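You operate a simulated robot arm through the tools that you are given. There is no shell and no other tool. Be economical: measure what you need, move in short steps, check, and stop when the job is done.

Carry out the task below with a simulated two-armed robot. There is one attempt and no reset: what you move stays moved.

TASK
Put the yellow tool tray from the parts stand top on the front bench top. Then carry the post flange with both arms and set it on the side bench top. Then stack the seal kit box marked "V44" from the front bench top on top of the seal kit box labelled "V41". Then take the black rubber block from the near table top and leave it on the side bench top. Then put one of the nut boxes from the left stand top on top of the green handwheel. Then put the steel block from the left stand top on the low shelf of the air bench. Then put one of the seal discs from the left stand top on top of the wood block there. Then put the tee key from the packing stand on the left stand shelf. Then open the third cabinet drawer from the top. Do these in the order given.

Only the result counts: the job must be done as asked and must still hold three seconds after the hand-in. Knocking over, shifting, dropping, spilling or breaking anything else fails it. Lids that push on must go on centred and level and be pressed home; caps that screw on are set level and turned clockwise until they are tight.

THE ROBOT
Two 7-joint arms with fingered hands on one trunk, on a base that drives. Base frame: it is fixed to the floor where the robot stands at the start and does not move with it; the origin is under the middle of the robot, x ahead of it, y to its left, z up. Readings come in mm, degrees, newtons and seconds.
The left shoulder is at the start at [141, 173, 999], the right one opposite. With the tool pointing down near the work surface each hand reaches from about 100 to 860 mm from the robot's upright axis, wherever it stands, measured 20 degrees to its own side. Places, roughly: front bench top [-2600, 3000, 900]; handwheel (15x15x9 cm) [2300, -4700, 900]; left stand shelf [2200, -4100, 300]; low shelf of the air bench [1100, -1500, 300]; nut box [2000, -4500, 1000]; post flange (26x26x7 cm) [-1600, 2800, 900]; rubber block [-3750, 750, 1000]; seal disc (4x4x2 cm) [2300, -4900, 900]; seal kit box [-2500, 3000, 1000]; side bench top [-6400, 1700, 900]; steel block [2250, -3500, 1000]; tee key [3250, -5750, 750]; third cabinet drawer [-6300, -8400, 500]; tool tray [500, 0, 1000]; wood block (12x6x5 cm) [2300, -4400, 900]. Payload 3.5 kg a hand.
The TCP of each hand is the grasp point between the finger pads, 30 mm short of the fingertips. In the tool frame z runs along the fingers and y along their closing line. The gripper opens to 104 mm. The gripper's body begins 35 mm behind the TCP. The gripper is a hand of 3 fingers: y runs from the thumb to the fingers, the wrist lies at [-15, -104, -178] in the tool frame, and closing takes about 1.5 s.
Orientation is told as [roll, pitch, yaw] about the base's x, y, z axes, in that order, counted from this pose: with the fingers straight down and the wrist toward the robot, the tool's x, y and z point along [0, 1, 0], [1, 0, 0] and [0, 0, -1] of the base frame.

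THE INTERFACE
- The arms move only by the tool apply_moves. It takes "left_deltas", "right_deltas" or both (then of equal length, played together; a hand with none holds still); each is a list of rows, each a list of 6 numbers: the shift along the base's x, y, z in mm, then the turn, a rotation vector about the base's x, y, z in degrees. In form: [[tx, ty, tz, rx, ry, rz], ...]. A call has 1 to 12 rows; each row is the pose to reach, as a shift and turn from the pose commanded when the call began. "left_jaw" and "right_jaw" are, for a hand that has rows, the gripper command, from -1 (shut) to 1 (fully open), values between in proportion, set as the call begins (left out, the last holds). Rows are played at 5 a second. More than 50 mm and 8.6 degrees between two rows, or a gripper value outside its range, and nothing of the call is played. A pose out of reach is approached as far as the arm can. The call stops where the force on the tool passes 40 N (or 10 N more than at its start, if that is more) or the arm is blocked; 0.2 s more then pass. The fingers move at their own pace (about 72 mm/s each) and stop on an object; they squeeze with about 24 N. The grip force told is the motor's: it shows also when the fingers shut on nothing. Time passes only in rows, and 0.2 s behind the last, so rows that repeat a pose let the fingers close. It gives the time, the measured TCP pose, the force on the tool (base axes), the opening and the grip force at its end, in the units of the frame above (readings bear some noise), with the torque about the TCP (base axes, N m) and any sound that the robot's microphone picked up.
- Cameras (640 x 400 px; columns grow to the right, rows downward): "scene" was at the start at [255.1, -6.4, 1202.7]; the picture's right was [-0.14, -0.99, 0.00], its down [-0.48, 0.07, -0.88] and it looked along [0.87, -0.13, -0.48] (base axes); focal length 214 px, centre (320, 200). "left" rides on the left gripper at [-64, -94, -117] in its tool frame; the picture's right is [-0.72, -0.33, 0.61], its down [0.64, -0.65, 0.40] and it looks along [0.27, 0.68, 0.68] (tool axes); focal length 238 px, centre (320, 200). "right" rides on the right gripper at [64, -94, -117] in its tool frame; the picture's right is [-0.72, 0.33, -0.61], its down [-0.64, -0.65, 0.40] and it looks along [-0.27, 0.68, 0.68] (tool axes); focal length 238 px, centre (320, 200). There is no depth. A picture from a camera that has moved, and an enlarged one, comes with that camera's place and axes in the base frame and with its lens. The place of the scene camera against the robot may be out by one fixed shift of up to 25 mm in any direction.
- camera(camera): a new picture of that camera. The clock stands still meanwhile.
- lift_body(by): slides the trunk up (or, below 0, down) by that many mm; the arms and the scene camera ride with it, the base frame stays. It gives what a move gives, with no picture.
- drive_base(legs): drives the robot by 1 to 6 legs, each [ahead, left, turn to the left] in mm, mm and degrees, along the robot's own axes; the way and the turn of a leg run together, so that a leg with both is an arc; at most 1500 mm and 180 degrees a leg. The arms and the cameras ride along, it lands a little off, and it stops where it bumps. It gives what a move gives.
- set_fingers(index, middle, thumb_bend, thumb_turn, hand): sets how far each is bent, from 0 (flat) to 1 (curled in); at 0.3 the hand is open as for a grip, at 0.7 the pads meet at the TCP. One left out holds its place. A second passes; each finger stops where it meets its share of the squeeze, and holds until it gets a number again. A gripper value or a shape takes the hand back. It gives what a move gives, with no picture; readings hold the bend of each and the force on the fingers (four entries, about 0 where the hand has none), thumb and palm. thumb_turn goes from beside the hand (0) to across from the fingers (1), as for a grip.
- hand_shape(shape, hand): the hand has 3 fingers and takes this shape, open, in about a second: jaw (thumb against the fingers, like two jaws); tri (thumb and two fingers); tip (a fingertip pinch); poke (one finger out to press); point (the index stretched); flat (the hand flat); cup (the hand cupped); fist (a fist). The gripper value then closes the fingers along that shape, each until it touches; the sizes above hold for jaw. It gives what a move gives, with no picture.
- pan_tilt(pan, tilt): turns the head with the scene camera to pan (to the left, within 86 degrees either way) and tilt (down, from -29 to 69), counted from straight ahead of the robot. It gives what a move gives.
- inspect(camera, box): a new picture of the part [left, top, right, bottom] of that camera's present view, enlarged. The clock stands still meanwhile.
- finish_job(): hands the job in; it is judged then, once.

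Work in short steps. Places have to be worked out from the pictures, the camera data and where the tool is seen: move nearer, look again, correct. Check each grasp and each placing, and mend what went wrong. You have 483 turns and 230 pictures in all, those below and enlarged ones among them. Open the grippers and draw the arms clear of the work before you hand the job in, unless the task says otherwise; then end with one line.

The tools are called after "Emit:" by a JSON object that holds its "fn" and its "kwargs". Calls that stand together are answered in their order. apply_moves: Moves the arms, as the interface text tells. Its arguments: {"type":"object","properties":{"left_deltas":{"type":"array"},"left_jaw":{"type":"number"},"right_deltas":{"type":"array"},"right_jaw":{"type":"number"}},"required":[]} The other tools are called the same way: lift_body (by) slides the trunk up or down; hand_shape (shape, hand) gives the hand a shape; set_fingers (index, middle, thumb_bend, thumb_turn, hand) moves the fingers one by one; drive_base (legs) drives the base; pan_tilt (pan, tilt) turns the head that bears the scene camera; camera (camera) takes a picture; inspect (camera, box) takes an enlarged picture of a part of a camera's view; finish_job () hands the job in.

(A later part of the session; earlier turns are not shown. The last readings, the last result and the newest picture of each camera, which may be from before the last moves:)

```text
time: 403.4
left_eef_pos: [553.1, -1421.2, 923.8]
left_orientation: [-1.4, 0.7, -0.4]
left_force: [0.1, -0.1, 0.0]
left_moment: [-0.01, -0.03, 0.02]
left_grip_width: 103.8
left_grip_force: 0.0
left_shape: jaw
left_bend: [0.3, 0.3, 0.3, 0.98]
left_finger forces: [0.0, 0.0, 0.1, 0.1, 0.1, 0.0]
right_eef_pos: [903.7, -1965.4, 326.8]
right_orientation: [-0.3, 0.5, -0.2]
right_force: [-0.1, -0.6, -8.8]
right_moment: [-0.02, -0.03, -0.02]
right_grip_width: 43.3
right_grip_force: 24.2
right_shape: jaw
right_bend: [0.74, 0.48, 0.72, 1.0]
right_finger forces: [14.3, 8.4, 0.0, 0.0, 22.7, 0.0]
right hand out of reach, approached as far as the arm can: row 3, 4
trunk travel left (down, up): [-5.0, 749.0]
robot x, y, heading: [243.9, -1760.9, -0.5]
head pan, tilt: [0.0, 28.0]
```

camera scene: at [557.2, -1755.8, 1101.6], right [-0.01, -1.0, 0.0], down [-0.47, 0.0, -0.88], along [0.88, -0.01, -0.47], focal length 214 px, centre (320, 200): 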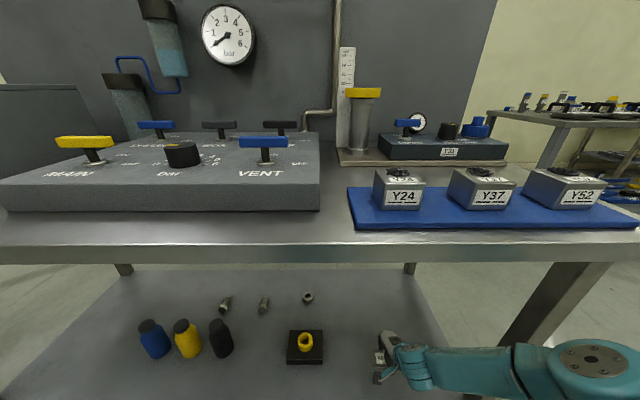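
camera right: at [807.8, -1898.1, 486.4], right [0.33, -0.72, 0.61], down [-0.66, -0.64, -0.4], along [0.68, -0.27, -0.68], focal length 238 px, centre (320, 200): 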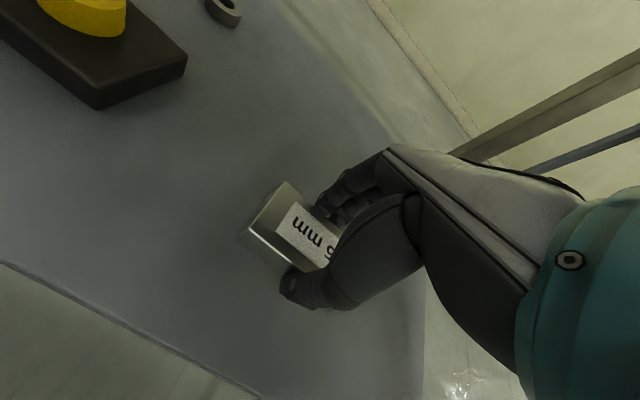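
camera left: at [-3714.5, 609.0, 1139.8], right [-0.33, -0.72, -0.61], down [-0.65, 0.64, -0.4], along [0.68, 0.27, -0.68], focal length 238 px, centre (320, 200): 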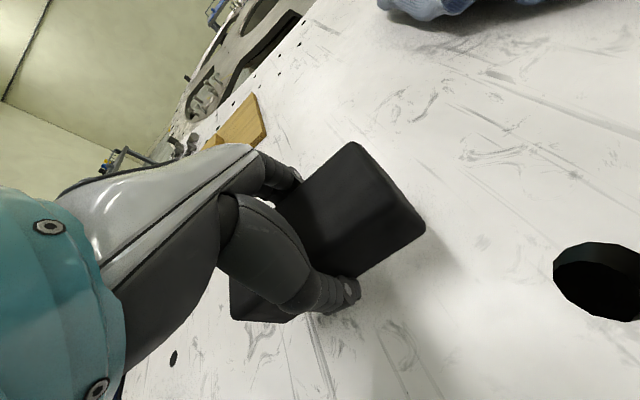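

Still hanging free and at the reach limit. I drive 50 mm closer and lower on.

Emit:
{"fn": "drive_base", "kwargs": {"legs": [[50, 0, 0]]}}

Emit:
{"fn": "apply_moves", "kwargs": {"right_deltas": [[-20, 0, 0, 0, 0, 0], [-40, 0, -5, 0, 0, 0], [-40, 0, -10, 0, 0, 0], [-40, 0, -15, 0, 0, 0], [-40, 0, -20, 0, 0, 0]]}}

```text
time: 404.4
left_eef_pos: [602.4, -1420.1, 924.9]
left_orientation: [-1.4, 0.8, -0.5]
left_force: [-0.5, -0.1, 0.3]
left_moment: [0.0, -0.04, -0.02]
left_grip_width: 103.6
left_grip_force: 0.1
left_shape: jaw
left_bend: [0.3, 0.3, 0.3, 0.98]
left_finger forces: [0.0, 0.0, 0.1, 0.1, 0.0, 0.0]
right_eef_pos: [953.3, -1965.0, 326.4]
right_orientation: [-0.2, 0.6, 0.0]
right_force: [0.0, 0.1, -9.4]
right_moment: [-0.01, -0.01, 0.0]
right_grip_width: 43.6
right_grip_force: 24.2
right_shape: jaw
right_bend: [0.74, 0.48, 0.72, 1.0]
right_finger forces: [14.3, 8.4, 0.0, 0.0, 22.7, 0.1]
trunk travel left (down, up): [-5.0, 749.0]
robot x, y, heading: [290.0, -1759.5, -0.3]
head pan, tilt: [0.0, 28.0]
```

```text
time: 405.6
left_eef_pos: [603.2, -1419.5, 923.9]
left_orientation: [-1.4, 0.9, -0.4]
left_force: [0.2, 1.0, 0.7]
left_moment: [-0.03, -0.02, 0.02]
left_grip_width: 104.1
left_grip_force: 0.1
left_shape: jaw
left_bend: [0.3, 0.3, 0.3, 0.98]
left_finger forces: [0.1, 0.0, 0.0, 0.0, 0.0, 0.1]
right_eef_pos: [953.0, -1964.9, 327.0]
right_orientation: [-0.2, 0.6, 0.0]
right_force: [-0.9, -0.2, -8.2]
right_moment: [-0.04, 0.04, 0.03]
right_grip_width: 43.4
right_grip_force: 24.0
right_shape: jaw
right_bend: [0.74, 0.48, 0.72, 1.0]
right_finger forces: [14.3, 8.4, 0.1, 0.0, 22.7, 0.1]
right hand out of reach, approached as far as the arm can: row 1, 2, 3, 4, 5
trunk travel left (down, up): [-5.0, 749.0]
robot x, y, heading: [291.2, -1763.3, -0.2]
head pan, tilt: [0.0, 28.0]
```

It seems an inner-reach limit; further out is lower. I try going forward and down.

Emit:
{"fn": "apply_moves", "kwargs": {"right_deltas": [[15, 0, -3, 0, 0, 0], [30, 0, -8, 0, 0, 0], [40, 0, -14, 0, 0, 0], [45, 0, -20, 0, 0, 0]]}}

```text
time: 406.6
left_eef_pos: [602.0, -1420.7, 923.0]
left_orientation: [-1.4, 0.8, -0.4]
left_force: [0.8, 0.2, -0.2]
left_moment: [-0.01, 0.0, 0.01]
left_grip_width: 104.0
left_grip_force: 0.2
left_shape: jaw
left_bend: [0.3, 0.3, 0.3, 0.98]
left_finger forces: [0.1, 0.0, 0.0, 0.0, 0.0, 0.0]
right_eef_pos: [991.1, -1966.8, 310.6]
right_orientation: [-0.4, 1.0, 0.1]
right_force: [0.1, 0.5, -8.3]
right_moment: [0.01, -0.01, 0.03]
right_grip_width: 43.6
right_grip_force: 23.9
right_shape: jaw
right_bend: [0.74, 0.48, 0.72, 1.0]
right_finger forces: [14.4, 8.6, 0.1, 0.0, 22.6, 0.1]
right hand out of reach, approached as far as the arm can: row 3, 4
trunk travel left (down, up): [-5.0, 749.0]
robot x, y, heading: [293.6, -1762.8, -0.3]
head pan, tilt: [0.0, 28.0]
```

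Emit:
{"fn": "camera", "kwargs": {"camera": "right"}}

Emit:
{"fn": "camera", "kwargs": {"camera": "scene"}}

```text
102 pictures are left
camera right: at [898.2, -1902.5, 429.1], right [0.34, -0.72, 0.61], down [-0.66, -0.64, -0.39], along [0.67, -0.27, -0.69], focal length 238 px, centre (320, 200)
```

right: 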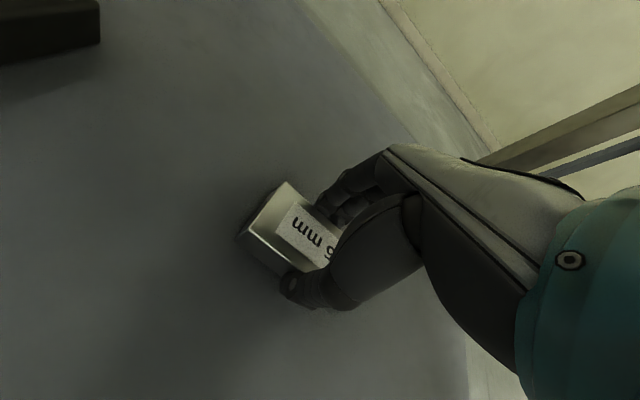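

```text
101 pictures are left
camera scene: at [607.0, -1755.8, 1101.7], right [-0.01, -1.0, 0.0], down [-0.47, 0.0, -0.88], along [0.88, -0.01, -0.47], focal length 214 px, centre (320, 200)
```

scene: 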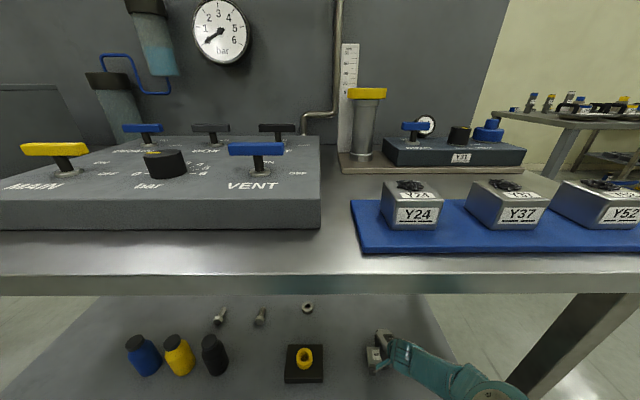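

Almost there (shadow close). I extend further forward and down.

Emit:
{"fn": "apply_moves", "kwargs": {"right_deltas": [[12, 0, -3, 0.4, 0, 0], [24, 0, -7, 0.4, -0.6, 0], [36, 0, -12, 0.4, -0.6, 0], [48, 0, -18, 0.4, -0.6, 0], [55, 0, -24, 0.4, -0.6, 0]]}}

```text
time: 407.8
left_eef_pos: [602.0, -1420.1, 923.0]
left_orientation: [-1.4, 0.8, -0.4]
left_force: [-0.4, 0.9, -0.4]
left_moment: [-0.03, 0.02, 0.0]
left_grip_width: 104.0
left_grip_force: 0.1
left_shape: jaw
left_bend: [0.3, 0.3, 0.3, 0.98]
left_finger forces: [0.0, 0.0, 0.0, 0.0, 0.0, 0.1]
right_eef_pos: [1003.1, -1968.2, 322.6]
right_orientation: [0.2, -0.1, 0.0]
right_force: [0.2, -0.5, -9.1]
right_moment: [-0.02, -0.01, -0.01]
right_grip_width: 43.0
right_grip_force: 23.5
right_shape: jaw
right_bend: [0.74, 0.48, 0.72, 1.0]
right_finger forces: [14.6, 8.3, 0.0, 0.0, 22.8, 0.1]
right hand out of reach, approached as far as the arm can: row 1, 2, 3, 4, 5
trunk travel left (down, up): [-5.0, 749.0]
robot x, y, heading: [290.9, -1761.7, -0.4]
head pan, tilt: [0.0, 28.0]
```

The shelf is at about z 272, so only ~5 mm more is needed. I retry near x 988 with a slight tilt.

Emit:
{"fn": "apply_moves", "kwargs": {"right_deltas": [[-8, 0, -6, 0, -2, 0], [-14, 0, -12, 0, -4, 0], [-14, 0, -16, 0, -5, 0], [-14, 0, -20, 0, -5, 0]]}}

```text
time: 408.8
left_eef_pos: [600.6, -1419.7, 923.8]
left_orientation: [-1.6, 0.6, -0.4]
left_force: [-0.1, 0.6, -0.6]
left_moment: [-0.04, -0.01, -0.03]
left_grip_width: 103.9
left_grip_force: 0.1
left_shape: jaw
left_bend: [0.3, 0.3, 0.3, 0.98]
left_finger forces: [0.0, 0.1, 0.0, 0.0, 0.0, 0.1]
right_eef_pos: [989.5, -1968.4, 305.8]
right_orientation: [0.1, -5.3, 0.0]
right_force: [-0.6, -1.8, 7.1]
right_moment: [-0.05, 0.4, 0.02]
right_grip_width: 44.1
right_grip_force: 24.2
right_shape: jaw
right_bend: [0.74, 0.48, 0.72, 1.0]
right_finger forces: [15.9, 9.5, 0.1, 0.0, 25.8, 0.0]
right hand out of reach, approached as far as the arm can: row 1, 2
trunk travel left (down, up): [-5.0, 749.0]
robot x, y, heading: [291.1, -1760.0, -0.1]
head pan, tilt: [0.0, 28.0]
```

Contact made. I rotate back toward level so the block sits flat.

Emit:
{"fn": "apply_moves", "kwargs": {"right_deltas": [[0, 0, 0, 0, 1.5, 0], [0, 0, -1, 0, 3, 0], [0, 0, -2, 0, 4, 0]]}}

```text
time: 409.6
left_eef_pos: [601.6, -1419.2, 923.7]
left_orientation: [-1.5, 0.6, -0.4]
left_force: [-0.6, -0.7, 0.0]
left_moment: [0.03, 0.03, 0.01]
left_grip_width: 103.6
left_grip_force: 0.1
left_shape: jaw
left_bend: [0.3, 0.3, 0.3, 0.98]
left_finger forces: [0.0, 0.0, 0.0, 0.1, 0.0, 0.1]
right_eef_pos: [984.6, -1966.1, 304.9]
right_orientation: [0.2, -1.2, 0.0]
right_force: [4.1, 0.2, 5.7]
right_moment: [0.0, -0.13, 0.03]
right_grip_width: 44.7
right_grip_force: 24.1
right_shape: jaw
right_bend: [0.74, 0.47, 0.73, 1.0]
right_finger forces: [17.1, 10.2, 0.0, 0.0, 22.4, 0.0]
right hand out of reach, approached as far as the arm can: row 3
trunk travel left (down, up): [-5.0, 749.0]
robot x, y, heading: [291.0, -1760.3, -0.3]
head pan, tilt: [0.0, 28.0]
```

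It's flat on the shelf (small moment). I open and look.

Emit:
{"fn": "apply_moves", "kwargs": {"right_deltas": [[0, 0, 1, 0, 0, 0], [0, 0, 1, 0, 0, 0], [0, 0, 1, 0, 0, 0], [0, 0, 1, 0, 0, 0], [0, 0, 1, 0, 0, 0], [0, 0, 1, 0, 0, 0]], "right_jaw": 1}}

Emit:
{"fn": "camera", "kwargs": {"camera": "right"}}

```text
time: 410.9
left_eef_pos: [603.1, -1420.1, 923.7]
left_orientation: [-1.5, 0.7, -0.4]
left_force: [-0.8, -0.7, -0.6]
left_moment: [-0.01, 0.0, -0.01]
left_grip_width: 104.0
left_grip_force: 0.1
left_shape: jaw
left_bend: [0.3, 0.3, 0.3, 0.98]
left_finger forces: [0.1, 0.0, 0.0, 0.0, 0.1, 0.0]
right_eef_pos: [986.2, -1967.6, 305.4]
right_orientation: [0.2, -1.1, 0.0]
right_force: [0.5, 0.2, 0.2]
right_moment: [-0.02, 0.0, -0.03]
right_grip_width: 103.5
right_grip_force: 0.0
right_shape: jaw
right_bend: [0.3, 0.3, 0.3, 0.98]
right_finger forces: [0.0, 0.0, 0.0, 0.0, 0.0, 0.0]
trunk travel left (down, up): [-5.0, 749.0]
robot x, y, heading: [292.2, -1764.7, -0.4]
head pan, tilt: [0.0, 28.0]
```

```text
100 pictures are left
camera right: at [888.9, -1904.1, 420.0], right [0.31, -0.72, 0.62], down [-0.64, -0.64, -0.42], along [0.7, -0.27, -0.67], focal length 238 px, centre (320, 200)
```

right: 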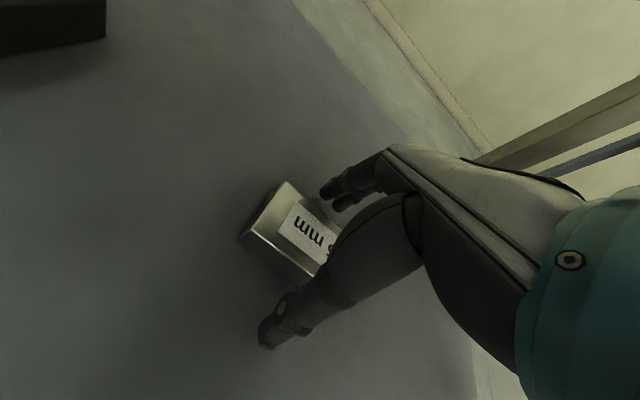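

Placed. I rise 90 mm and drive back out from under the bench.

Emit:
{"fn": "apply_moves", "kwargs": {"right_deltas": [[0, 0, 20, 0, 0, 0], [0, 0, 50, 0, 1, 0], [-10, 0, 90, 0, 1, 0], [-25, 0, 115, 0, 1, 0]]}}

Emit:
{"fn": "drive_base", "kwargs": {"legs": [[-500, 0, 0]]}}

Emit:
{"fn": "camera", "kwargs": {"camera": "scene"}}

```text
time: 411.9
left_eef_pos: [600.1, -1419.9, 925.0]
left_orientation: [-1.4, 0.8, -0.5]
left_force: [-0.1, 0.6, -0.5]
left_moment: [-0.01, 0.01, -0.05]
left_grip_width: 104.1
left_grip_force: 0.1
left_shape: jaw
left_bend: [0.3, 0.3, 0.3, 0.98]
left_finger forces: [0.1, 0.1, 0.0, 0.0, 0.1, 0.0]
right_eef_pos: [960.4, -1967.5, 419.5]
right_orientation: [0.1, -0.3, 0.1]
right_force: [0.2, 0.2, -1.0]
right_moment: [-0.03, 0.0, 0.0]
right_grip_width: 103.7
right_grip_force: 0.0
right_shape: jaw
right_bend: [0.3, 0.3, 0.3, 0.98]
right_finger forces: [0.0, 0.0, 0.0, 0.1, 0.0, 0.0]
trunk travel left (down, up): [-5.0, 749.0]
robot x, y, heading: [290.0, -1761.5, -0.2]
head pan, tilt: [0.0, 28.0]
```

```text
time: 414.9
left_eef_pos: [92.3, -1417.2, 923.9]
left_orientation: [-1.5, 0.7, -0.3]
left_force: [-0.2, 0.2, 0.2]
left_moment: [-0.04, -0.01, 0.01]
left_grip_width: 103.7
left_grip_force: 0.1
left_shape: jaw
left_bend: [0.3, 0.3, 0.3, 0.98]
left_finger forces: [0.0, 0.0, 0.0, 0.0, 0.0, 0.1]
right_eef_pos: [450.7, -1962.8, 419.9]
right_orientation: [0.2, -0.1, 0.2]
right_force: [-0.2, 0.3, -0.7]
right_moment: [0.01, -0.01, 0.01]
right_grip_width: 103.6
right_grip_force: 0.1
right_shape: jaw
right_bend: [0.3, 0.3, 0.3, 0.98]
right_finger forces: [0.1, 0.1, 0.1, 0.0, 0.0, 0.0]
trunk travel left (down, up): [-5.0, 749.0]
robot x, y, heading: [-214.0, -1755.9, 0.1]
head pan, tilt: [0.0, 28.0]
```

```text
99 pictures are left
camera scene: at [97.6, -1752.5, 1102.0], right [0.0, -1.0, 0.0], down [-0.47, 0.0, -0.88], along [0.88, 0.0, -0.47], focal length 214 px, centre (320, 200)
```

scene: 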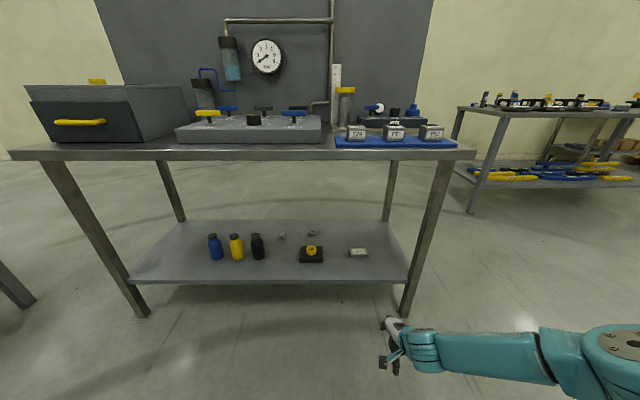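

The steel block lies on the shelf. Next the seal disc. I raise the trunk and hand, and drive back to the left stand.

Emit:
{"fn": "lift_body", "kwargs": {"by": 265}}

Emit:
{"fn": "apply_moves", "kwargs": {"right_deltas": [[-10, 0, 45, 0, 0, 0], [-20, 0, 90, 0, 0, 0], [-30, 0, 135, 0, 0, 0], [-40, 0, 180, 0, 0, 0], [-40, 0, 225, 0, 0, 0], [-40, 0, 270, 0, 0, 0], [-40, 0, 315, 0, 0, 0], [-40, 0, 360, 0, 0, 0], [-40, 0, 405, 0, 0, 0], [-40, 0, 450, 0, 0, 0], [-40, 0, 490, 0, 0, 0]]}}

Emit:
{"fn": "drive_base", "kwargs": {"legs": [[0, -1450, 0], [1350, 0, 0], [0, -1350, 0]]}}

Emit:
{"fn": "camera", "kwargs": {"camera": "scene"}}

```text
time: 417.6
left_eef_pos: [92.8, -1418.5, 1188.6]
left_orientation: [-1.5, 0.8, -0.2]
left_force: [-0.2, 0.0, 0.1]
left_moment: [-0.03, 0.01, 0.02]
left_grip_width: 103.8
left_grip_force: 0.0
left_shape: jaw
left_bend: [0.3, 0.3, 0.3, 0.98]
left_finger forces: [0.0, 0.0, 0.0, 0.0, 0.0, 0.1]
right_eef_pos: [451.5, -1961.9, 683.8]
right_orientation: [0.2, -0.1, 0.2]
right_force: [0.5, -0.5, -0.7]
right_moment: [0.04, -0.01, -0.04]
right_grip_width: 103.9
right_grip_force: 0.0
right_shape: jaw
right_bend: [0.3, 0.3, 0.3, 0.98]
right_finger forces: [0.0, 0.1, 0.0, 0.0, 0.1, 0.0]
trunk travel left (down, up): [-270.0, 484.0]
robot x, y, heading: [-215.3, -1760.0, 0.0]
head pan, tilt: [0.0, 28.0]
```

```text
time: 420.0
left_eef_pos: [92.7, -1416.8, 1189.2]
left_orientation: [-1.6, 0.8, -0.2]
left_force: [-0.5, 0.1, 0.5]
left_moment: [-0.01, -0.01, 0.04]
left_grip_width: 104.0
left_grip_force: 0.0
left_shape: jaw
left_bend: [0.3, 0.3, 0.3, 0.98]
left_finger forces: [0.0, 0.0, 0.0, 0.0, 0.1, 0.0]
right_eef_pos: [412.2, -1964.4, 1177.4]
right_orientation: [0.1, -0.1, 0.2]
right_force: [-1.0, -0.6, -0.3]
right_moment: [-0.01, 0.02, 0.0]
right_grip_width: 103.8
right_grip_force: 0.1
right_shape: jaw
right_bend: [0.3, 0.3, 0.3, 0.98]
right_finger forces: [0.1, 0.0, 0.0, 0.0, 0.0, 0.1]
trunk travel left (down, up): [-270.0, 484.0]
robot x, y, heading: [-215.6, -1760.2, -0.3]
head pan, tilt: [0.0, 28.0]
```

```text
time: 440.0
left_eef_pos: [1444.9, -4217.7, 1187.9]
left_orientation: [-1.4, 0.6, -0.2]
left_force: [-0.3, 0.3, 0.4]
left_moment: [-0.01, 0.0, 0.01]
left_grip_width: 103.8
left_grip_force: 0.1
left_shape: jaw
left_bend: [0.3, 0.3, 0.3, 0.98]
left_finger forces: [0.0, 0.0, 0.0, 0.1, 0.1, 0.0]
right_eef_pos: [1763.2, -4766.5, 1177.3]
right_orientation: [0.2, 0.0, 0.1]
right_force: [0.9, 0.6, -0.9]
right_moment: [-0.03, -0.01, 0.01]
right_grip_width: 103.7
right_grip_force: 0.1
right_shape: jaw
right_bend: [0.3, 0.3, 0.3, 0.98]
right_finger forces: [0.0, 0.0, 0.0, 0.0, 0.1, 0.0]
trunk travel left (down, up): [-270.0, 484.0]
robot x, y, heading: [1131.1, -4560.6, -0.3]
head pan, tilt: [0.0, 28.0]
```

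```text
98 pictures are left
camera scene: at [1304.2, -4553.3, 1381.0], right [0.0, -1.0, 0.0], down [-0.47, 0.0, -0.88], along [0.88, 0.0, -0.47], focal length 214 px, centre (320, 200)
```

scene: 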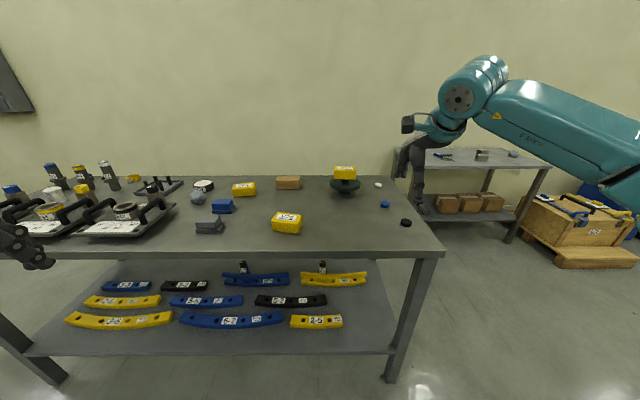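

The nut box still sits on the wheel. I move in, lined up with the black seal disc near the right edge.

Emit:
{"fn": "drive_base", "kwargs": {"legs": [[380, -140, 0]]}}

Emit:
{"fn": "apply_moves", "kwargs": {"right_deltas": [[-45, 0, -10, 0, 0, 0], [-90, 5, -20, 0, 0, 0], [-130, 10, -50, 0, 0, 0]]}}

Emit:
{"fn": "pan_tilt", "kwargs": {"pan": -10, "tilt": 42}}

Emit:
{"fn": "camera", "kwargs": {"camera": "right"}}

Emit:
{"fn": "camera", "kwargs": {"camera": "scene"}}

```text
time: 442.5
left_eef_pos: [1830.3, -4363.6, 1188.3]
left_orientation: [-1.4, 0.8, -0.7]
left_force: [-0.3, 0.7, -1.1]
left_moment: [-0.01, 0.04, -0.02]
left_grip_width: 103.4
left_grip_force: 0.2
left_shape: jaw
left_bend: [0.3, 0.3, 0.3, 0.98]
left_finger forces: [0.0, 0.0, 0.0, 0.1, 0.1, 0.1]
right_eef_pos: [2145.5, -4913.8, 1176.2]
right_orientation: [0.1, -0.1, -0.3]
right_force: [0.0, -0.2, 0.5]
right_moment: [0.04, 0.01, -0.02]
right_grip_width: 103.4
right_grip_force: 0.0
right_shape: jaw
right_bend: [0.3, 0.3, 0.3, 0.98]
right_finger forces: [0.0, 0.0, 0.0, 0.1, 0.0, 0.0]
trunk travel left (down, up): [-270.0, 484.0]
robot x, y, heading: [1517.4, -4701.2, -0.8]
head pan, tilt: [0.0, 28.0]
```

```text
refused: row 3 steps farther than a row can; nothing moved
```

```text
time: 443.3
left_eef_pos: [1828.2, -4363.3, 1188.3]
left_orientation: [-1.4, 0.7, -0.6]
left_force: [-0.9, 0.0, -0.8]
left_moment: [0.01, -0.02, 0.01]
left_grip_width: 103.9
left_grip_force: 0.0
left_shape: jaw
left_bend: [0.3, 0.3, 0.3, 0.98]
left_finger forces: [0.0, 0.1, 0.0, 0.0, 0.0, 0.1]
right_eef_pos: [2145.1, -4914.3, 1177.3]
right_orientation: [0.2, 0.0, -0.3]
right_force: [0.6, -0.3, -0.6]
right_moment: [0.01, -0.01, 0.0]
right_grip_width: 103.7
right_grip_force: 0.1
right_shape: jaw
right_bend: [0.3, 0.3, 0.3, 0.98]
right_finger forces: [0.1, 0.0, 0.0, 0.0, 0.1, 0.0]
trunk travel left (down, up): [-270.0, 484.0]
robot x, y, heading: [1513.8, -4700.5, -0.7]
head pan, tilt: [-10.0, 42.0]
```

```text
97 pictures are left
camera right: at [2051.0, -4850.5, 1293.4], right [0.32, -0.72, 0.61], down [-0.66, -0.64, -0.41], along [0.68, -0.27, -0.68], focal length 238 px, centre (320, 200)
```

right: 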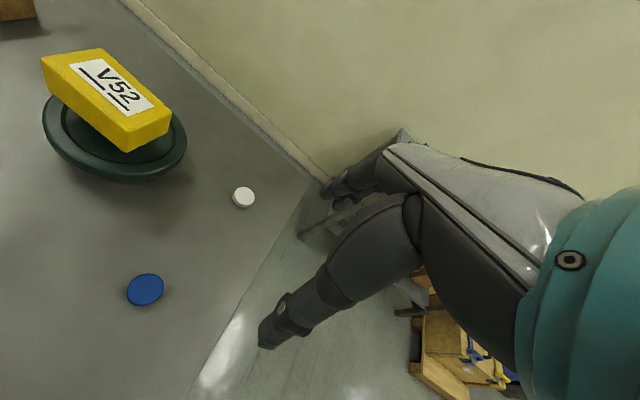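

```text
96 pictures are left
camera scene: at [1677.9, -4711.8, 1359.6], right [-0.18, -0.98, 0.0], down [-0.66, 0.12, -0.74], along [0.73, -0.14, -0.67], focal length 214 px, centre (320, 200)
```

scene: 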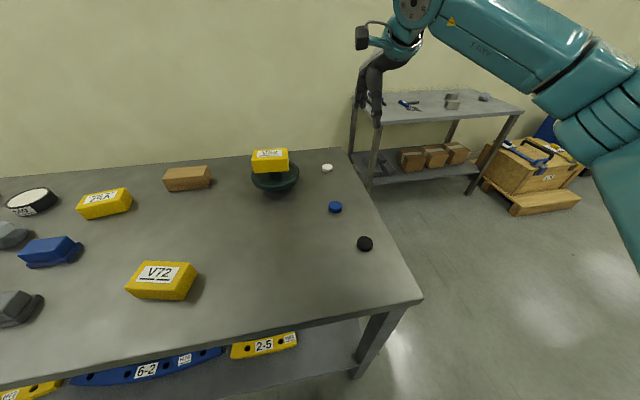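

I take the black disc, at about [1967, -4883]. I bring the hand above it.

Emit:
{"fn": "apply_moves", "kwargs": {"right_deltas": [[-36, 6, -25, 0, 0, 0], [-72, 12, -50, 0, 0, 0], [-108, 18, -76, 0, 0, 0], [-144, 25, -102, 0, 0, 0], [-178, 31, -127, 0, 0, 0]]}}

Emit:
{"fn": "camera", "kwargs": {"camera": "right"}}

Emit:
{"fn": "inspect", "kwargs": {"camera": "scene", "box": [300, 150, 440, 280]}}

```text
time: 444.5
left_eef_pos: [1828.7, -4364.4, 1188.4]
left_orientation: [-1.4, 0.7, -0.8]
left_force: [0.5, -0.2, 0.2]
left_moment: [0.02, 0.0, 0.0]
left_grip_width: 103.8
left_grip_force: 0.0
left_shape: jaw
left_bend: [0.3, 0.3, 0.3, 0.98]
left_finger forces: [0.0, 0.0, 0.1, 0.0, 0.0, 0.0]
right_eef_pos: [1965.8, -4883.6, 1050.2]
right_orientation: [0.3, -0.2, -0.4]
right_force: [0.1, 0.3, -0.3]
right_moment: [-0.03, -0.02, -0.01]
right_grip_width: 103.7
right_grip_force: 0.0
right_shape: jaw
right_bend: [0.3, 0.3, 0.3, 0.98]
right_finger forces: [0.0, 0.1, 0.1, 0.0, 0.0, 0.0]
trunk travel left (down, up): [-270.0, 484.0]
robot x, y, heading: [1520.2, -4703.4, -0.7]
head pan, tilt: [-10.0, 42.0]
```

```text
95 pictures are left
camera right: at [1871.5, -4819.9, 1166.6], right [0.32, -0.72, 0.61], down [-0.66, -0.64, -0.41], along [0.68, -0.27, -0.68], focal length 238 px, centre (320, 200)
```

right: 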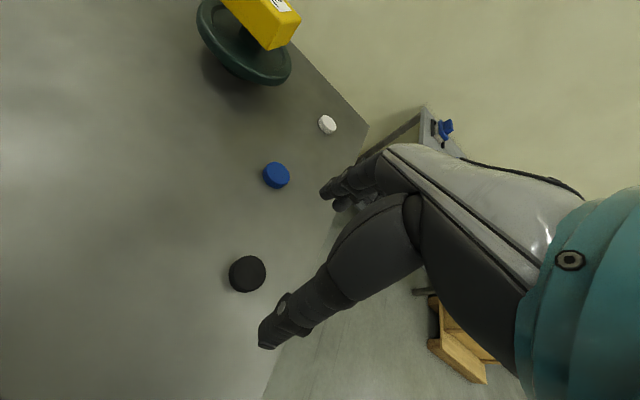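

```text
3.08 times, centred on (370, 215) of scene
camera zoom: at [1677.7, -4712.1, 1359.6], right [-0.19, -0.98, 0.0], down [-0.66, 0.12, -0.74], along [0.73, -0.14, -0.67], focal length 660 px, centre (166, 154)
```

zoom: 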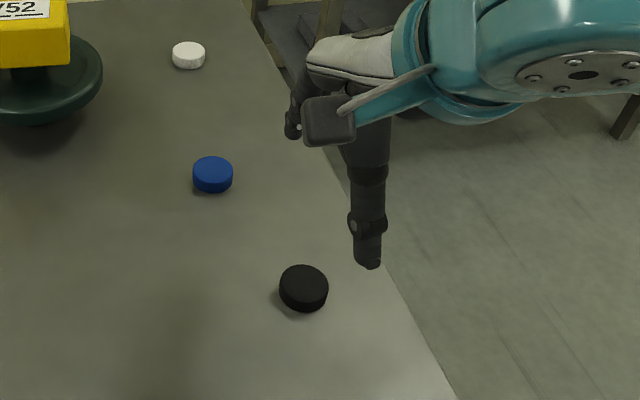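

Disc confirmed at [1969, -4882]. I descend and close.

Emit:
{"fn": "apply_moves", "kwargs": {"right_deltas": [[3, 2, -45, 0, 0, 0], [3, 2, -90, 0, 0, 0], [3, 2, -110, 0, 0, 0], [3, 2, -121, 0, 0, 0]]}}

Emit:
{"fn": "apply_moves", "kwargs": {"right_deltas": [[0, 0, 0, 0, 0, 0], [0, 0, 0, 0, 0, 0], [0, 0, 0, 0, 0, 0], [0, 0, 0, 0, 0, 0], [0, 0, 0, 0, 0, 0], [0, 0, 0, 0, 0, 0], [0, 0, 0, 0, 0, 0]], "right_jaw": -1}}

Emit:
{"fn": "camera", "kwargs": {"camera": "right"}}

```text
time: 445.5
left_eef_pos: [1828.7, -4363.7, 1190.3]
left_orientation: [-1.5, 0.6, -0.6]
left_force: [-0.1, 0.8, -0.3]
left_moment: [0.0, -0.01, -0.01]
left_grip_width: 103.8
left_grip_force: 0.0
left_shape: jaw
left_bend: [0.3, 0.3, 0.3, 0.98]
left_finger forces: [0.1, 0.0, 0.1, 0.1, 0.0, 0.0]
right_eef_pos: [1970.1, -4879.9, 929.4]
right_orientation: [0.2, -0.4, -0.3]
right_force: [-0.6, -0.7, 5.5]
right_moment: [-0.09, -0.35, -0.04]
right_grip_width: 103.2
right_grip_force: 0.1
right_shape: jaw
right_bend: [0.3, 0.3, 0.3, 0.98]
right_finger forces: [0.0, 5.4, 0.0, 0.1, 0.1, 0.0]
trunk travel left (down, up): [-270.0, 484.0]
robot x, y, heading: [1518.7, -4704.9, -0.7]
head pan, tilt: [-10.0, 42.0]
```

```text
time: 447.1
left_eef_pos: [1829.0, -4363.1, 1189.4]
left_orientation: [-1.4, 0.7, -0.8]
left_force: [-0.5, 0.2, 0.6]
left_moment: [0.0, 0.01, 0.0]
left_grip_width: 104.1
left_grip_force: 0.1
left_shape: jaw
left_bend: [0.3, 0.3, 0.3, 0.98]
left_finger forces: [0.2, 0.0, 0.0, 0.1, 0.0, 0.1]
right_eef_pos: [1969.0, -4879.6, 930.4]
right_orientation: [0.2, -0.3, -0.3]
right_force: [0.6, 0.3, 21.9]
right_moment: [0.15, -0.25, -0.1]
right_grip_width: 34.0
right_grip_force: 23.8
right_shape: jaw
right_bend: [0.74, 0.49, 0.76, 1.0]
right_finger forces: [28.0, 4.2, 0.0, 0.0, 25.5, 0.1]
trunk travel left (down, up): [-270.0, 484.0]
robot x, y, heading: [1516.4, -4699.0, -0.6]
head pan, tilt: [-10.0, 42.0]
```

```text
93 pictures are left
camera right: at [1875.3, -4817.0, 1046.8], right [0.32, -0.72, 0.61], down [-0.65, -0.64, -0.41], along [0.69, -0.27, -0.67], focal length 238 px, centre (320, 200)
```

right: 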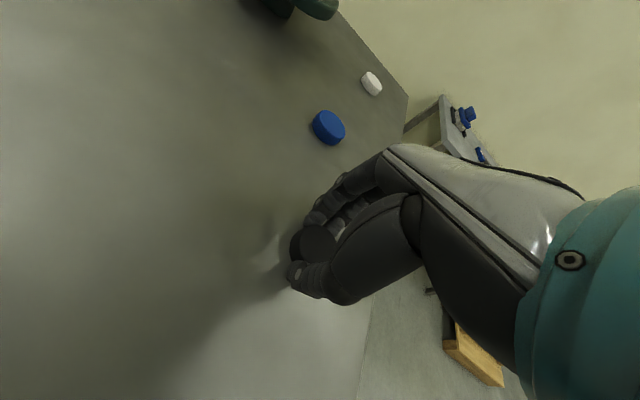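

The disc is between finger and thumb (34 mm). I lift gently.

Emit:
{"fn": "apply_moves", "kwargs": {"right_deltas": [[0, 0, 4, 0, 0, 0], [0, 0, 10, 0, 0, 0], [0, 0, 30, 0, 0, 0], [0, 0, 70, 0, 0, 0], [0, 0, 110, 0, 0, 0]]}}

Emit:
{"fn": "inspect", "kwargs": {"camera": "right", "box": [220, 130, 440, 330]}}

```text
time: 448.3
left_eef_pos: [1829.8, -4363.7, 1188.5]
left_orientation: [-1.4, 0.7, -0.7]
left_force: [0.1, 0.8, 0.0]
left_moment: [0.01, -0.02, 0.0]
left_grip_width: 103.9
left_grip_force: 0.1
left_shape: jaw
left_bend: [0.3, 0.3, 0.3, 0.98]
left_finger forces: [0.1, 0.0, 0.0, 0.0, 0.0, 0.1]
right_eef_pos: [1970.8, -4880.8, 1041.6]
right_orientation: [0.1, -0.2, -0.3]
right_force: [-0.3, 0.6, -0.2]
right_moment: [0.02, -0.01, 0.01]
right_grip_width: 32.8
right_grip_force: 24.0
right_shape: jaw
right_bend: [0.74, 0.49, 0.76, 1.0]
right_finger forces: [15.0, 5.0, 0.1, 0.0, 19.2, 0.1]
trunk travel left (down, up): [-270.0, 484.0]
robot x, y, heading: [1515.6, -4702.7, -1.0]
head pan, tilt: [-10.0, 42.0]
```

```text
2.00 times, centred on (330, 230) of right
camera zoom: at [1875.7, -4817.3, 1157.8], right [0.32, -0.72, 0.61], down [-0.66, -0.64, -0.41], along [0.68, -0.27, -0.68], focal length 477 px, centre (300, 140)
```

zoom: 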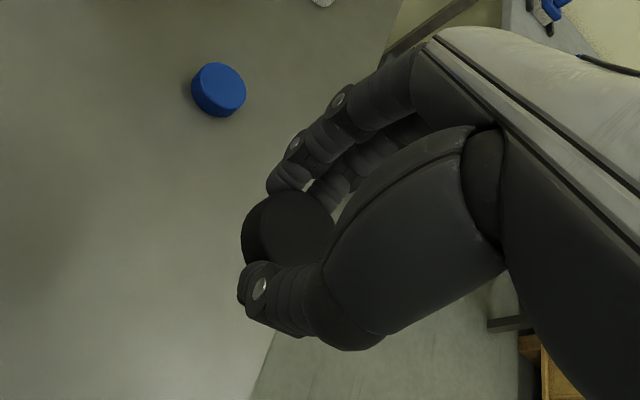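

Disc is held. The wood block is at about [2288, -4407]. I raise the hands, strafe left so the right arm faces it, and lower the trunk a bit for reach.

Emit:
{"fn": "apply_moves", "kwargs": {"right_deltas": [[0, 0, 40, 0, 0, 0], [0, 0, 80, 0, 0, 0], [0, 0, 110, 0, 0, 0]], "left_deltas": [[-20, 0, 30, 0, 0, 0], [-40, 0, 60, 0, 0, 0], [-60, 0, 90, 0, 0, 0]]}}

Emit:
{"fn": "drive_base", "kwargs": {"legs": [[0, 470, 0.8], [15, 0, 0]]}}

Emit:
{"fn": "lift_body", "kwargs": {"by": -70}}

Emit:
{"fn": "camera", "kwargs": {"camera": "right"}}

Emit:
{"fn": "camera", "kwargs": {"camera": "scene"}}

```text
time: 449.1
left_eef_pos: [1768.7, -4363.4, 1281.0]
left_orientation: [-1.5, 0.7, -0.7]
left_force: [-0.4, 0.1, 0.8]
left_moment: [-0.03, -0.02, -0.02]
left_grip_width: 103.9
left_grip_force: 0.1
left_shape: jaw
left_bend: [0.3, 0.3, 0.3, 0.98]
left_finger forces: [0.0, 0.1, 0.0, 0.0, 0.0, 0.0]
right_eef_pos: [1969.8, -4882.0, 1151.0]
right_orientation: [0.2, -0.1, -0.3]
right_force: [0.1, -0.7, 0.3]
right_moment: [-0.02, -0.02, 0.03]
right_grip_width: 32.8
right_grip_force: 23.7
right_shape: jaw
right_bend: [0.74, 0.49, 0.76, 1.0]
right_finger forces: [15.0, 5.1, 0.0, 0.0, 19.0, 0.1]
trunk travel left (down, up): [-270.0, 484.0]
robot x, y, heading: [1513.2, -4707.3, -0.7]
head pan, tilt: [-10.0, 42.0]
```

```text
time: 452.2
left_eef_pos: [1772.7, -3887.4, 1278.8]
left_orientation: [-1.4, 0.8, 1.1]
left_force: [0.0, -0.8, -0.4]
left_moment: [-0.02, 0.04, -0.02]
left_grip_width: 104.1
left_grip_force: 0.0
left_shape: jaw
left_bend: [0.3, 0.3, 0.3, 0.98]
left_finger forces: [0.1, 0.0, 0.0, 0.0, 0.0, 0.0]
right_eef_pos: [1988.6, -4401.0, 1149.9]
right_orientation: [0.3, -0.1, 1.5]
right_force: [0.5, 0.0, -0.1]
right_moment: [-0.03, 0.05, 0.03]
right_grip_width: 32.9
right_grip_force: 23.7
right_shape: jaw
right_bend: [0.74, 0.49, 0.76, 1.0]
right_finger forces: [15.0, 5.0, 0.1, 0.0, 18.9, 0.1]
trunk travel left (down, up): [-270.0, 484.0]
robot x, y, heading: [1530.1, -4235.7, 1.2]
head pan, tilt: [-10.0, 42.0]
```

```text
time: 453.3
left_eef_pos: [1770.5, -3887.9, 1209.5]
left_orientation: [-1.4, 0.7, 1.1]
left_force: [-0.3, -0.3, -0.1]
left_moment: [0.0, -0.02, -0.01]
left_grip_width: 103.6
left_grip_force: 0.0
left_shape: jaw
left_bend: [0.3, 0.3, 0.3, 0.98]
left_finger forces: [0.0, 0.1, 0.0, 0.0, 0.1, 0.0]
right_eef_pos: [1986.0, -4400.6, 1081.8]
right_orientation: [0.2, -0.1, 1.5]
right_force: [-0.5, 0.3, -0.2]
right_moment: [-0.01, -0.01, -0.02]
right_grip_width: 33.0
right_grip_force: 23.9
right_shape: jaw
right_bend: [0.74, 0.49, 0.76, 1.0]
right_finger forces: [15.0, 5.1, 0.0, 0.0, 18.9, 0.1]
trunk travel left (down, up): [-200.0, 554.0]
robot x, y, heading: [1529.6, -4239.2, 1.2]
head pan, tilt: [-10.0, 42.0]
```

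```text
91 pictures are left
camera right: at [1890.9, -4340.3, 1197.7], right [0.34, -0.71, 0.61], down [-0.63, -0.66, -0.41], along [0.69, -0.25, -0.68], focal length 238 px, centre (320, 200)
```

right: 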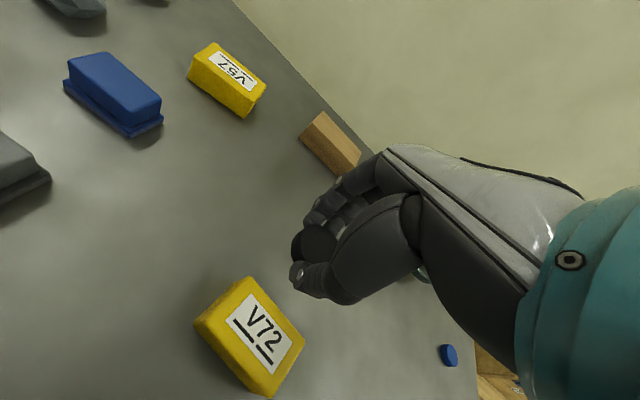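

```text
90 pictures are left
camera scene: at [1721.9, -4239.7, 1287.7], right [-0.15, -0.99, 0.0], down [-0.66, 0.1, -0.74], along [0.73, -0.11, -0.67], focal length 214 px, centre (320, 200)
```

scene: 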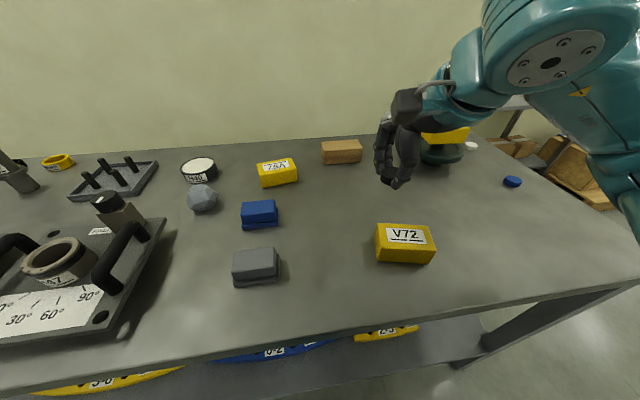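

Emit:
{"fn": "inspect", "kwargs": {"camera": "scene", "box": [300, 125, 400, 195]}}

Emit:
{"fn": "inspect", "kwargs": {"camera": "right", "box": [280, 90, 400, 200]}}

```text
5.71 times, centred on (350, 160) of scene
camera zoom: at [1721.9, -4239.7, 1287.7], right [-0.15, -0.99, 0.0], down [-0.66, 0.1, -0.74], along [0.73, -0.11, -0.67], focal length 1226 px, centre (149, 429)
```

zoom: 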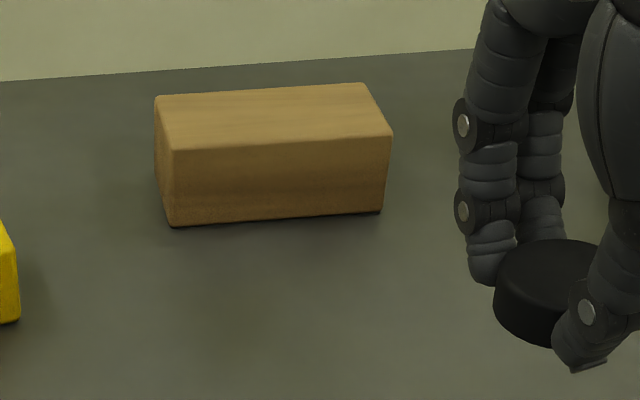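

```text
3.64 times, centred on (340, 145) of right
camera zoom: at [1890.9, -4340.3, 1197.7], right [0.34, -0.71, 0.61], down [-0.63, -0.66, -0.41], along [0.69, -0.25, -0.68], focal length 867 px, centre (247, 400)
```

zoom: 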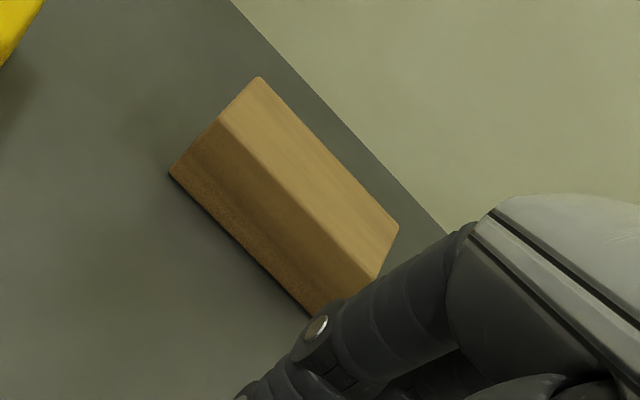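

Wood block top: centre [2303, -4404], 115×56 mm. I lower the trunk 50 mm more for reach and move the disc over it.

Emit:
{"fn": "lift_body", "kwargs": {"by": -50}}

Emit:
{"fn": "apply_moves", "kwargs": {"right_deltas": [[45, -1, 8, 0, 0, 0], [90, -2, 10, 0, 0, 0], [135, -3, 10, 0, 0, 0], [180, -4, 10, 0, 0, 0], [225, -5, 10, 0, 0, 0], [270, -6, 5, 0, 0, 0], [312, -6, 0, 0, 0, 0]]}}

Emit:
{"fn": "inspect", "kwargs": {"camera": "scene", "box": [290, 60, 450, 170]}}

Emit:
{"fn": "camera", "kwargs": {"camera": "right"}}

```text
time: 454.2
left_eef_pos: [1771.6, -3887.6, 1160.0]
left_orientation: [-1.5, 0.7, 1.2]
left_force: [-0.7, -0.6, -0.2]
left_moment: [-0.01, -0.05, 0.03]
left_grip_width: 103.6
left_grip_force: 0.1
left_shape: jaw
left_bend: [0.3, 0.3, 0.3, 0.98]
left_finger forces: [0.0, 0.0, 0.0, 0.0, 0.0, 0.1]
right_eef_pos: [1986.4, -4399.8, 1030.6]
right_orientation: [0.2, -0.3, 1.6]
right_force: [-0.8, -0.2, -0.1]
right_moment: [-0.03, -0.01, -0.02]
right_grip_width: 33.0
right_grip_force: 23.8
right_shape: jaw
right_bend: [0.74, 0.49, 0.76, 1.0]
right_finger forces: [14.9, 5.2, 0.1, 0.0, 18.9, 0.0]
trunk travel left (down, up): [-150.0, 604.0]
robot x, y, heading: [1530.4, -4234.5, 1.3]
head pan, tilt: [-10.0, 42.0]
```

```text
time: 455.9
left_eef_pos: [1771.6, -3886.8, 1158.8]
left_orientation: [-1.5, 0.8, 1.2]
left_force: [-0.3, 1.3, -0.5]
left_moment: [0.02, -0.02, -0.01]
left_grip_width: 103.9
left_grip_force: 0.1
left_shape: jaw
left_bend: [0.3, 0.3, 0.3, 0.98]
left_finger forces: [0.0, 0.0, 0.1, 0.1, 0.1, 0.0]
right_eef_pos: [2299.2, -4406.3, 1030.4]
right_orientation: [0.1, -0.2, 1.7]
right_force: [0.0, 0.4, 0.2]
right_moment: [0.06, 0.03, -0.01]
right_grip_width: 32.6
right_grip_force: 24.5
right_shape: jaw
right_bend: [0.74, 0.49, 0.76, 1.0]
right_finger forces: [15.0, 5.4, 0.1, 0.0, 18.9, 0.0]
trunk travel left (down, up): [-150.0, 604.0]
robot x, y, heading: [1529.2, -4234.3, 1.1]
head pan, tilt: [-10.0, 42.0]
```

```text
3.64 times, centred on (370, 115) of scene
camera zoom: at [1749.1, -4238.3, 1235.3], right [-0.15, -0.99, 0.0], down [-0.66, 0.1, -0.74], along [0.73, -0.11, -0.67], focal length 780 px, centre (138, 509)
```

zoom: 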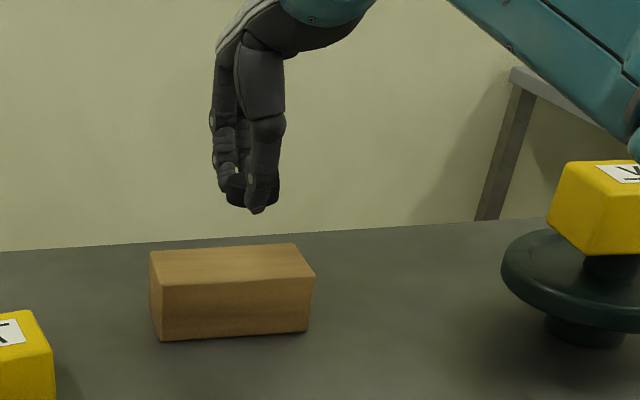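

```text
86 pictures are left
camera right: at [2203.0, -4346.0, 1147.0], right [0.34, -0.71, 0.61], down [-0.63, -0.66, -0.41], along [0.69, -0.25, -0.68], focal length 238 px, centre (320, 200)
```

right: 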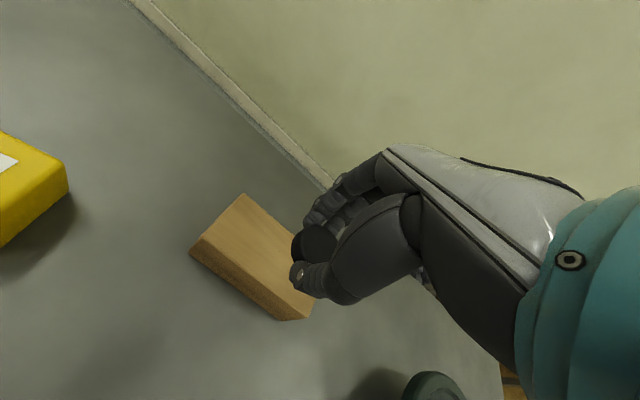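

The disc is over the wood block's centre. I lower it.

Emit:
{"fn": "apply_moves", "kwargs": {"right_deltas": [[2, 2, -15, 0, 0, 0], [3, 4, -30, 0, 0, 0], [3, 4, -40, 0, 0, 0], [3, 4, -45, 0, 0, 0]]}}

```text
time: 456.9
left_eef_pos: [1771.4, -3888.0, 1159.1]
left_orientation: [-1.4, 0.8, 1.2]
left_force: [0.1, -0.8, -0.2]
left_moment: [-0.02, 0.01, -0.03]
left_grip_width: 103.8
left_grip_force: 0.0
left_shape: jaw
left_bend: [0.3, 0.3, 0.3, 0.98]
left_finger forces: [0.0, 0.0, 0.1, 0.0, 0.1, 0.0]
right_eef_pos: [2303.2, -4403.3, 984.7]
right_orientation: [0.2, -0.1, 1.7]
right_force: [0.3, -0.2, -0.1]
right_moment: [0.01, 0.01, -0.03]
right_grip_width: 32.5
right_grip_force: 24.0
right_shape: jaw
right_bend: [0.74, 0.49, 0.76, 1.0]
right_finger forces: [15.0, 5.4, 0.1, 0.1, 18.7, 0.0]
trunk travel left (down, up): [-150.0, 604.0]
robot x, y, heading: [1530.9, -4238.7, 1.1]
head pan, tilt: [-10.0, 42.0]
```

Emit:
{"fn": "apply_moves", "kwargs": {"right_deltas": [[0, 0, -2, 0, 0, 0], [0, 0, -4, 0, 0, 0], [0, 0, -6, 0, 0, 0]]}}

Emit:
{"fn": "inspect", "kwargs": {"camera": "scene", "box": [290, 60, 450, 170]}}

```text
time: 457.6
left_eef_pos: [1770.5, -3886.5, 1160.0]
left_orientation: [-1.5, 0.7, 1.2]
left_force: [0.4, -0.3, 0.3]
left_moment: [-0.01, -0.05, -0.03]
left_grip_width: 103.7
left_grip_force: 0.1
left_shape: jaw
left_bend: [0.3, 0.3, 0.3, 0.98]
left_finger forces: [0.1, 0.0, 0.0, 0.0, 0.1, 0.0]
right_eef_pos: [2302.2, -4402.7, 981.1]
right_orientation: [0.2, -0.4, 1.5]
right_force: [0.1, -0.3, 5.2]
right_moment: [0.05, -0.1, -0.02]
right_grip_width: 32.4
right_grip_force: 23.6
right_shape: jaw
right_bend: [0.74, 0.49, 0.76, 1.0]
right_finger forces: [19.2, 5.2, 0.0, 0.0, 19.2, 0.1]
trunk travel left (down, up): [-150.0, 604.0]
robot x, y, heading: [1532.2, -4234.4, 1.3]
head pan, tilt: [-10.0, 42.0]
```

```text
3.64 times, centred on (370, 115) of scene
camera zoom: at [1748.3, -4239.1, 1235.6], right [-0.15, -0.99, 0.0], down [-0.66, 0.1, -0.74], along [0.73, -0.11, -0.67], focal length 780 px, centre (138, 509)
```

zoom: 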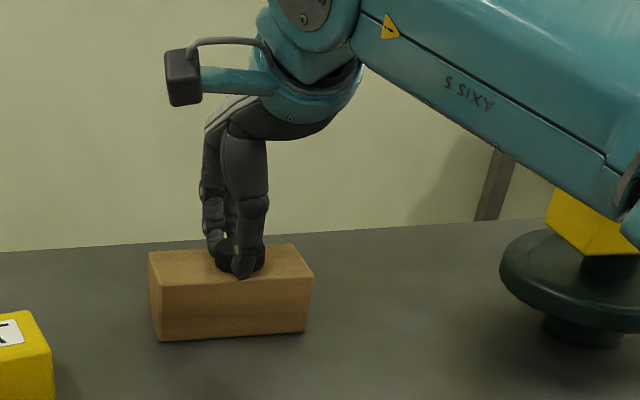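

Disc rests on the wood block. I open gently and rise.

Emit:
{"fn": "apply_moves", "kwargs": {"right_deltas": [[0, 0, 1, 0, 0, 0], [0, 0, 1, 0, 0, 0], [0, 0, 1, 0, 0, 0], [0, 0, 1, 0, 0, 0], [0, 0, 1, 0, 0, 0], [0, 0, 20, 0, 0, 0], [0, 0, 50, 0, 0, 0], [-15, 0, 80, 0, 0, 0], [-50, 0, 105, 0, 0, 0]], "right_jaw": 0.5}}

Emit:
{"fn": "inspect", "kwargs": {"camera": "scene", "box": [290, 60, 450, 170]}}

```text
time: 459.6
left_eef_pos: [1771.2, -3888.8, 1159.9]
left_orientation: [-1.4, 0.7, 1.2]
left_force: [-0.2, -0.1, -0.2]
left_moment: [0.0, 0.0, 0.0]
left_grip_width: 103.6
left_grip_force: 0.0
left_shape: jaw
left_bend: [0.3, 0.3, 0.3, 0.98]
left_finger forces: [0.0, 0.0, 0.0, 0.0, 0.1, 0.0]
right_eef_pos: [2250.0, -4403.4, 1084.9]
right_orientation: [0.1, -0.2, 1.6]
right_force: [-0.9, -0.6, 0.6]
right_moment: [-0.01, 0.0, -0.01]
right_grip_width: 78.0
right_grip_force: 0.0
right_shape: jaw
right_bend: [0.27, 0.36, 0.54, 0.99]
right_finger forces: [0.1, 0.0, 0.0, 0.0, 0.0, 0.0]
trunk travel left (down, up): [-150.0, 604.0]
robot x, y, heading: [1529.3, -4236.7, 1.1]
head pan, tilt: [-10.0, 42.0]
```

```text
3.64 times, centred on (370, 115) of scene
camera zoom: at [1748.2, -4239.3, 1235.5], right [-0.15, -0.99, 0.0], down [-0.66, 0.1, -0.74], along [0.73, -0.11, -0.67], focal length 780 px, centre (138, 509)
```

zoom: 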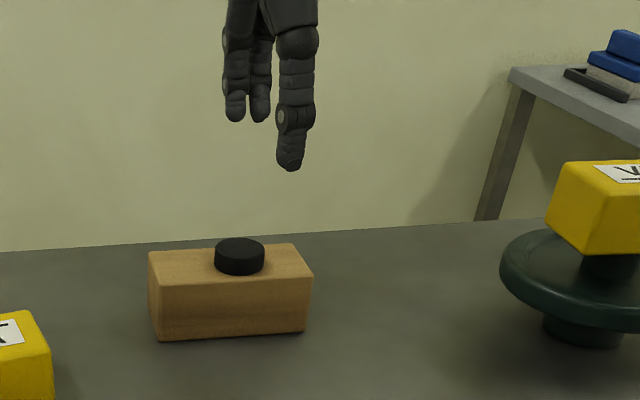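

Disc is placed. Now the tee key on the packing stand. I back off and drive around the stand's end toward it.

Emit:
{"fn": "drive_base", "kwargs": {"legs": [[-500, 0, -1], [0, -1450, 0], [1100, 0, 0]]}}

Emit:
{"fn": "pan_tilt", "kwargs": {"pan": 0, "tilt": 28}}

Emit:
{"fn": "camera", "kwargs": {"camera": "scene"}}

```text
time: 474.7
left_eef_pos: [2381.4, -5341.8, 1159.1]
left_orientation: [-1.4, 0.7, 0.5]
left_force: [1.0, -0.7, -0.4]
left_moment: [-0.02, 0.01, 0.0]
left_grip_width: 103.9
left_grip_force: 0.2
left_shape: jaw
left_bend: [0.3, 0.3, 0.3, 0.98]
left_finger forces: [0.1, 0.0, 0.0, 0.0, 0.0, 0.0]
right_eef_pos: [2854.6, -5862.6, 1083.9]
right_orientation: [0.2, -0.2, 0.9]
right_force: [-0.2, 0.5, 0.3]
right_moment: [0.0, -0.02, 0.0]
right_grip_width: 77.7
right_grip_force: 0.1
right_shape: jaw
right_bend: [0.27, 0.36, 0.54, 0.99]
right_finger forces: [0.0, 0.1, 0.0, 0.0, 0.0, 0.0]
trunk travel left (down, up): [-150.0, 604.0]
robot x, y, heading: [2136.5, -5685.2, 0.3]
head pan, tilt: [-10.0, 42.0]
```

```text
time: 475.4
left_eef_pos: [2381.3, -5341.3, 1159.0]
left_orientation: [-1.5, 0.6, 0.5]
left_force: [-0.5, 0.7, 0.2]
left_moment: [0.0, -0.02, 0.01]
left_grip_width: 103.6
left_grip_force: 0.1
left_shape: jaw
left_bend: [0.3, 0.3, 0.3, 0.98]
left_finger forces: [0.1, 0.0, 0.0, 0.1, 0.0, 0.0]
right_eef_pos: [2855.1, -5862.8, 1084.7]
right_orientation: [0.2, -0.1, 0.9]
right_force: [0.4, -0.7, 0.0]
right_moment: [-0.01, -0.04, 0.05]
right_grip_width: 77.8
right_grip_force: 0.0
right_shape: jaw
right_bend: [0.27, 0.36, 0.54, 0.99]
right_finger forces: [0.0, 0.1, 0.1, 0.0, 0.1, 0.1]
trunk travel left (down, up): [-150.0, 604.0]
robot x, y, heading: [2137.1, -5685.6, 0.4]
head pan, tilt: [0.0, 28.0]
```

```text
83 pictures are left
camera scene: at [2362.9, -5677.9, 1256.7], right [0.01, -1.0, 0.0], down [-0.47, 0.0, -0.88], along [0.88, 0.01, -0.47], focal length 214 px, centre (320, 200)
```

scene: 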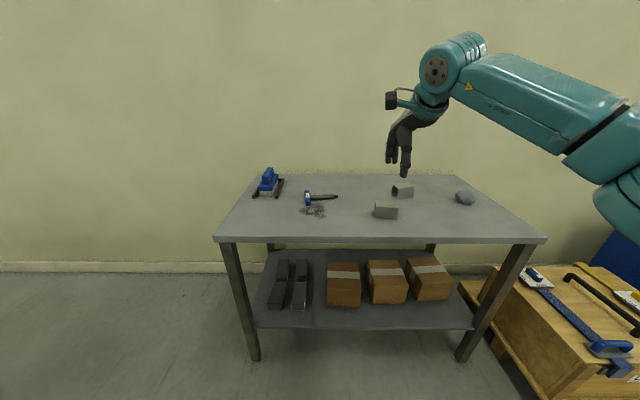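

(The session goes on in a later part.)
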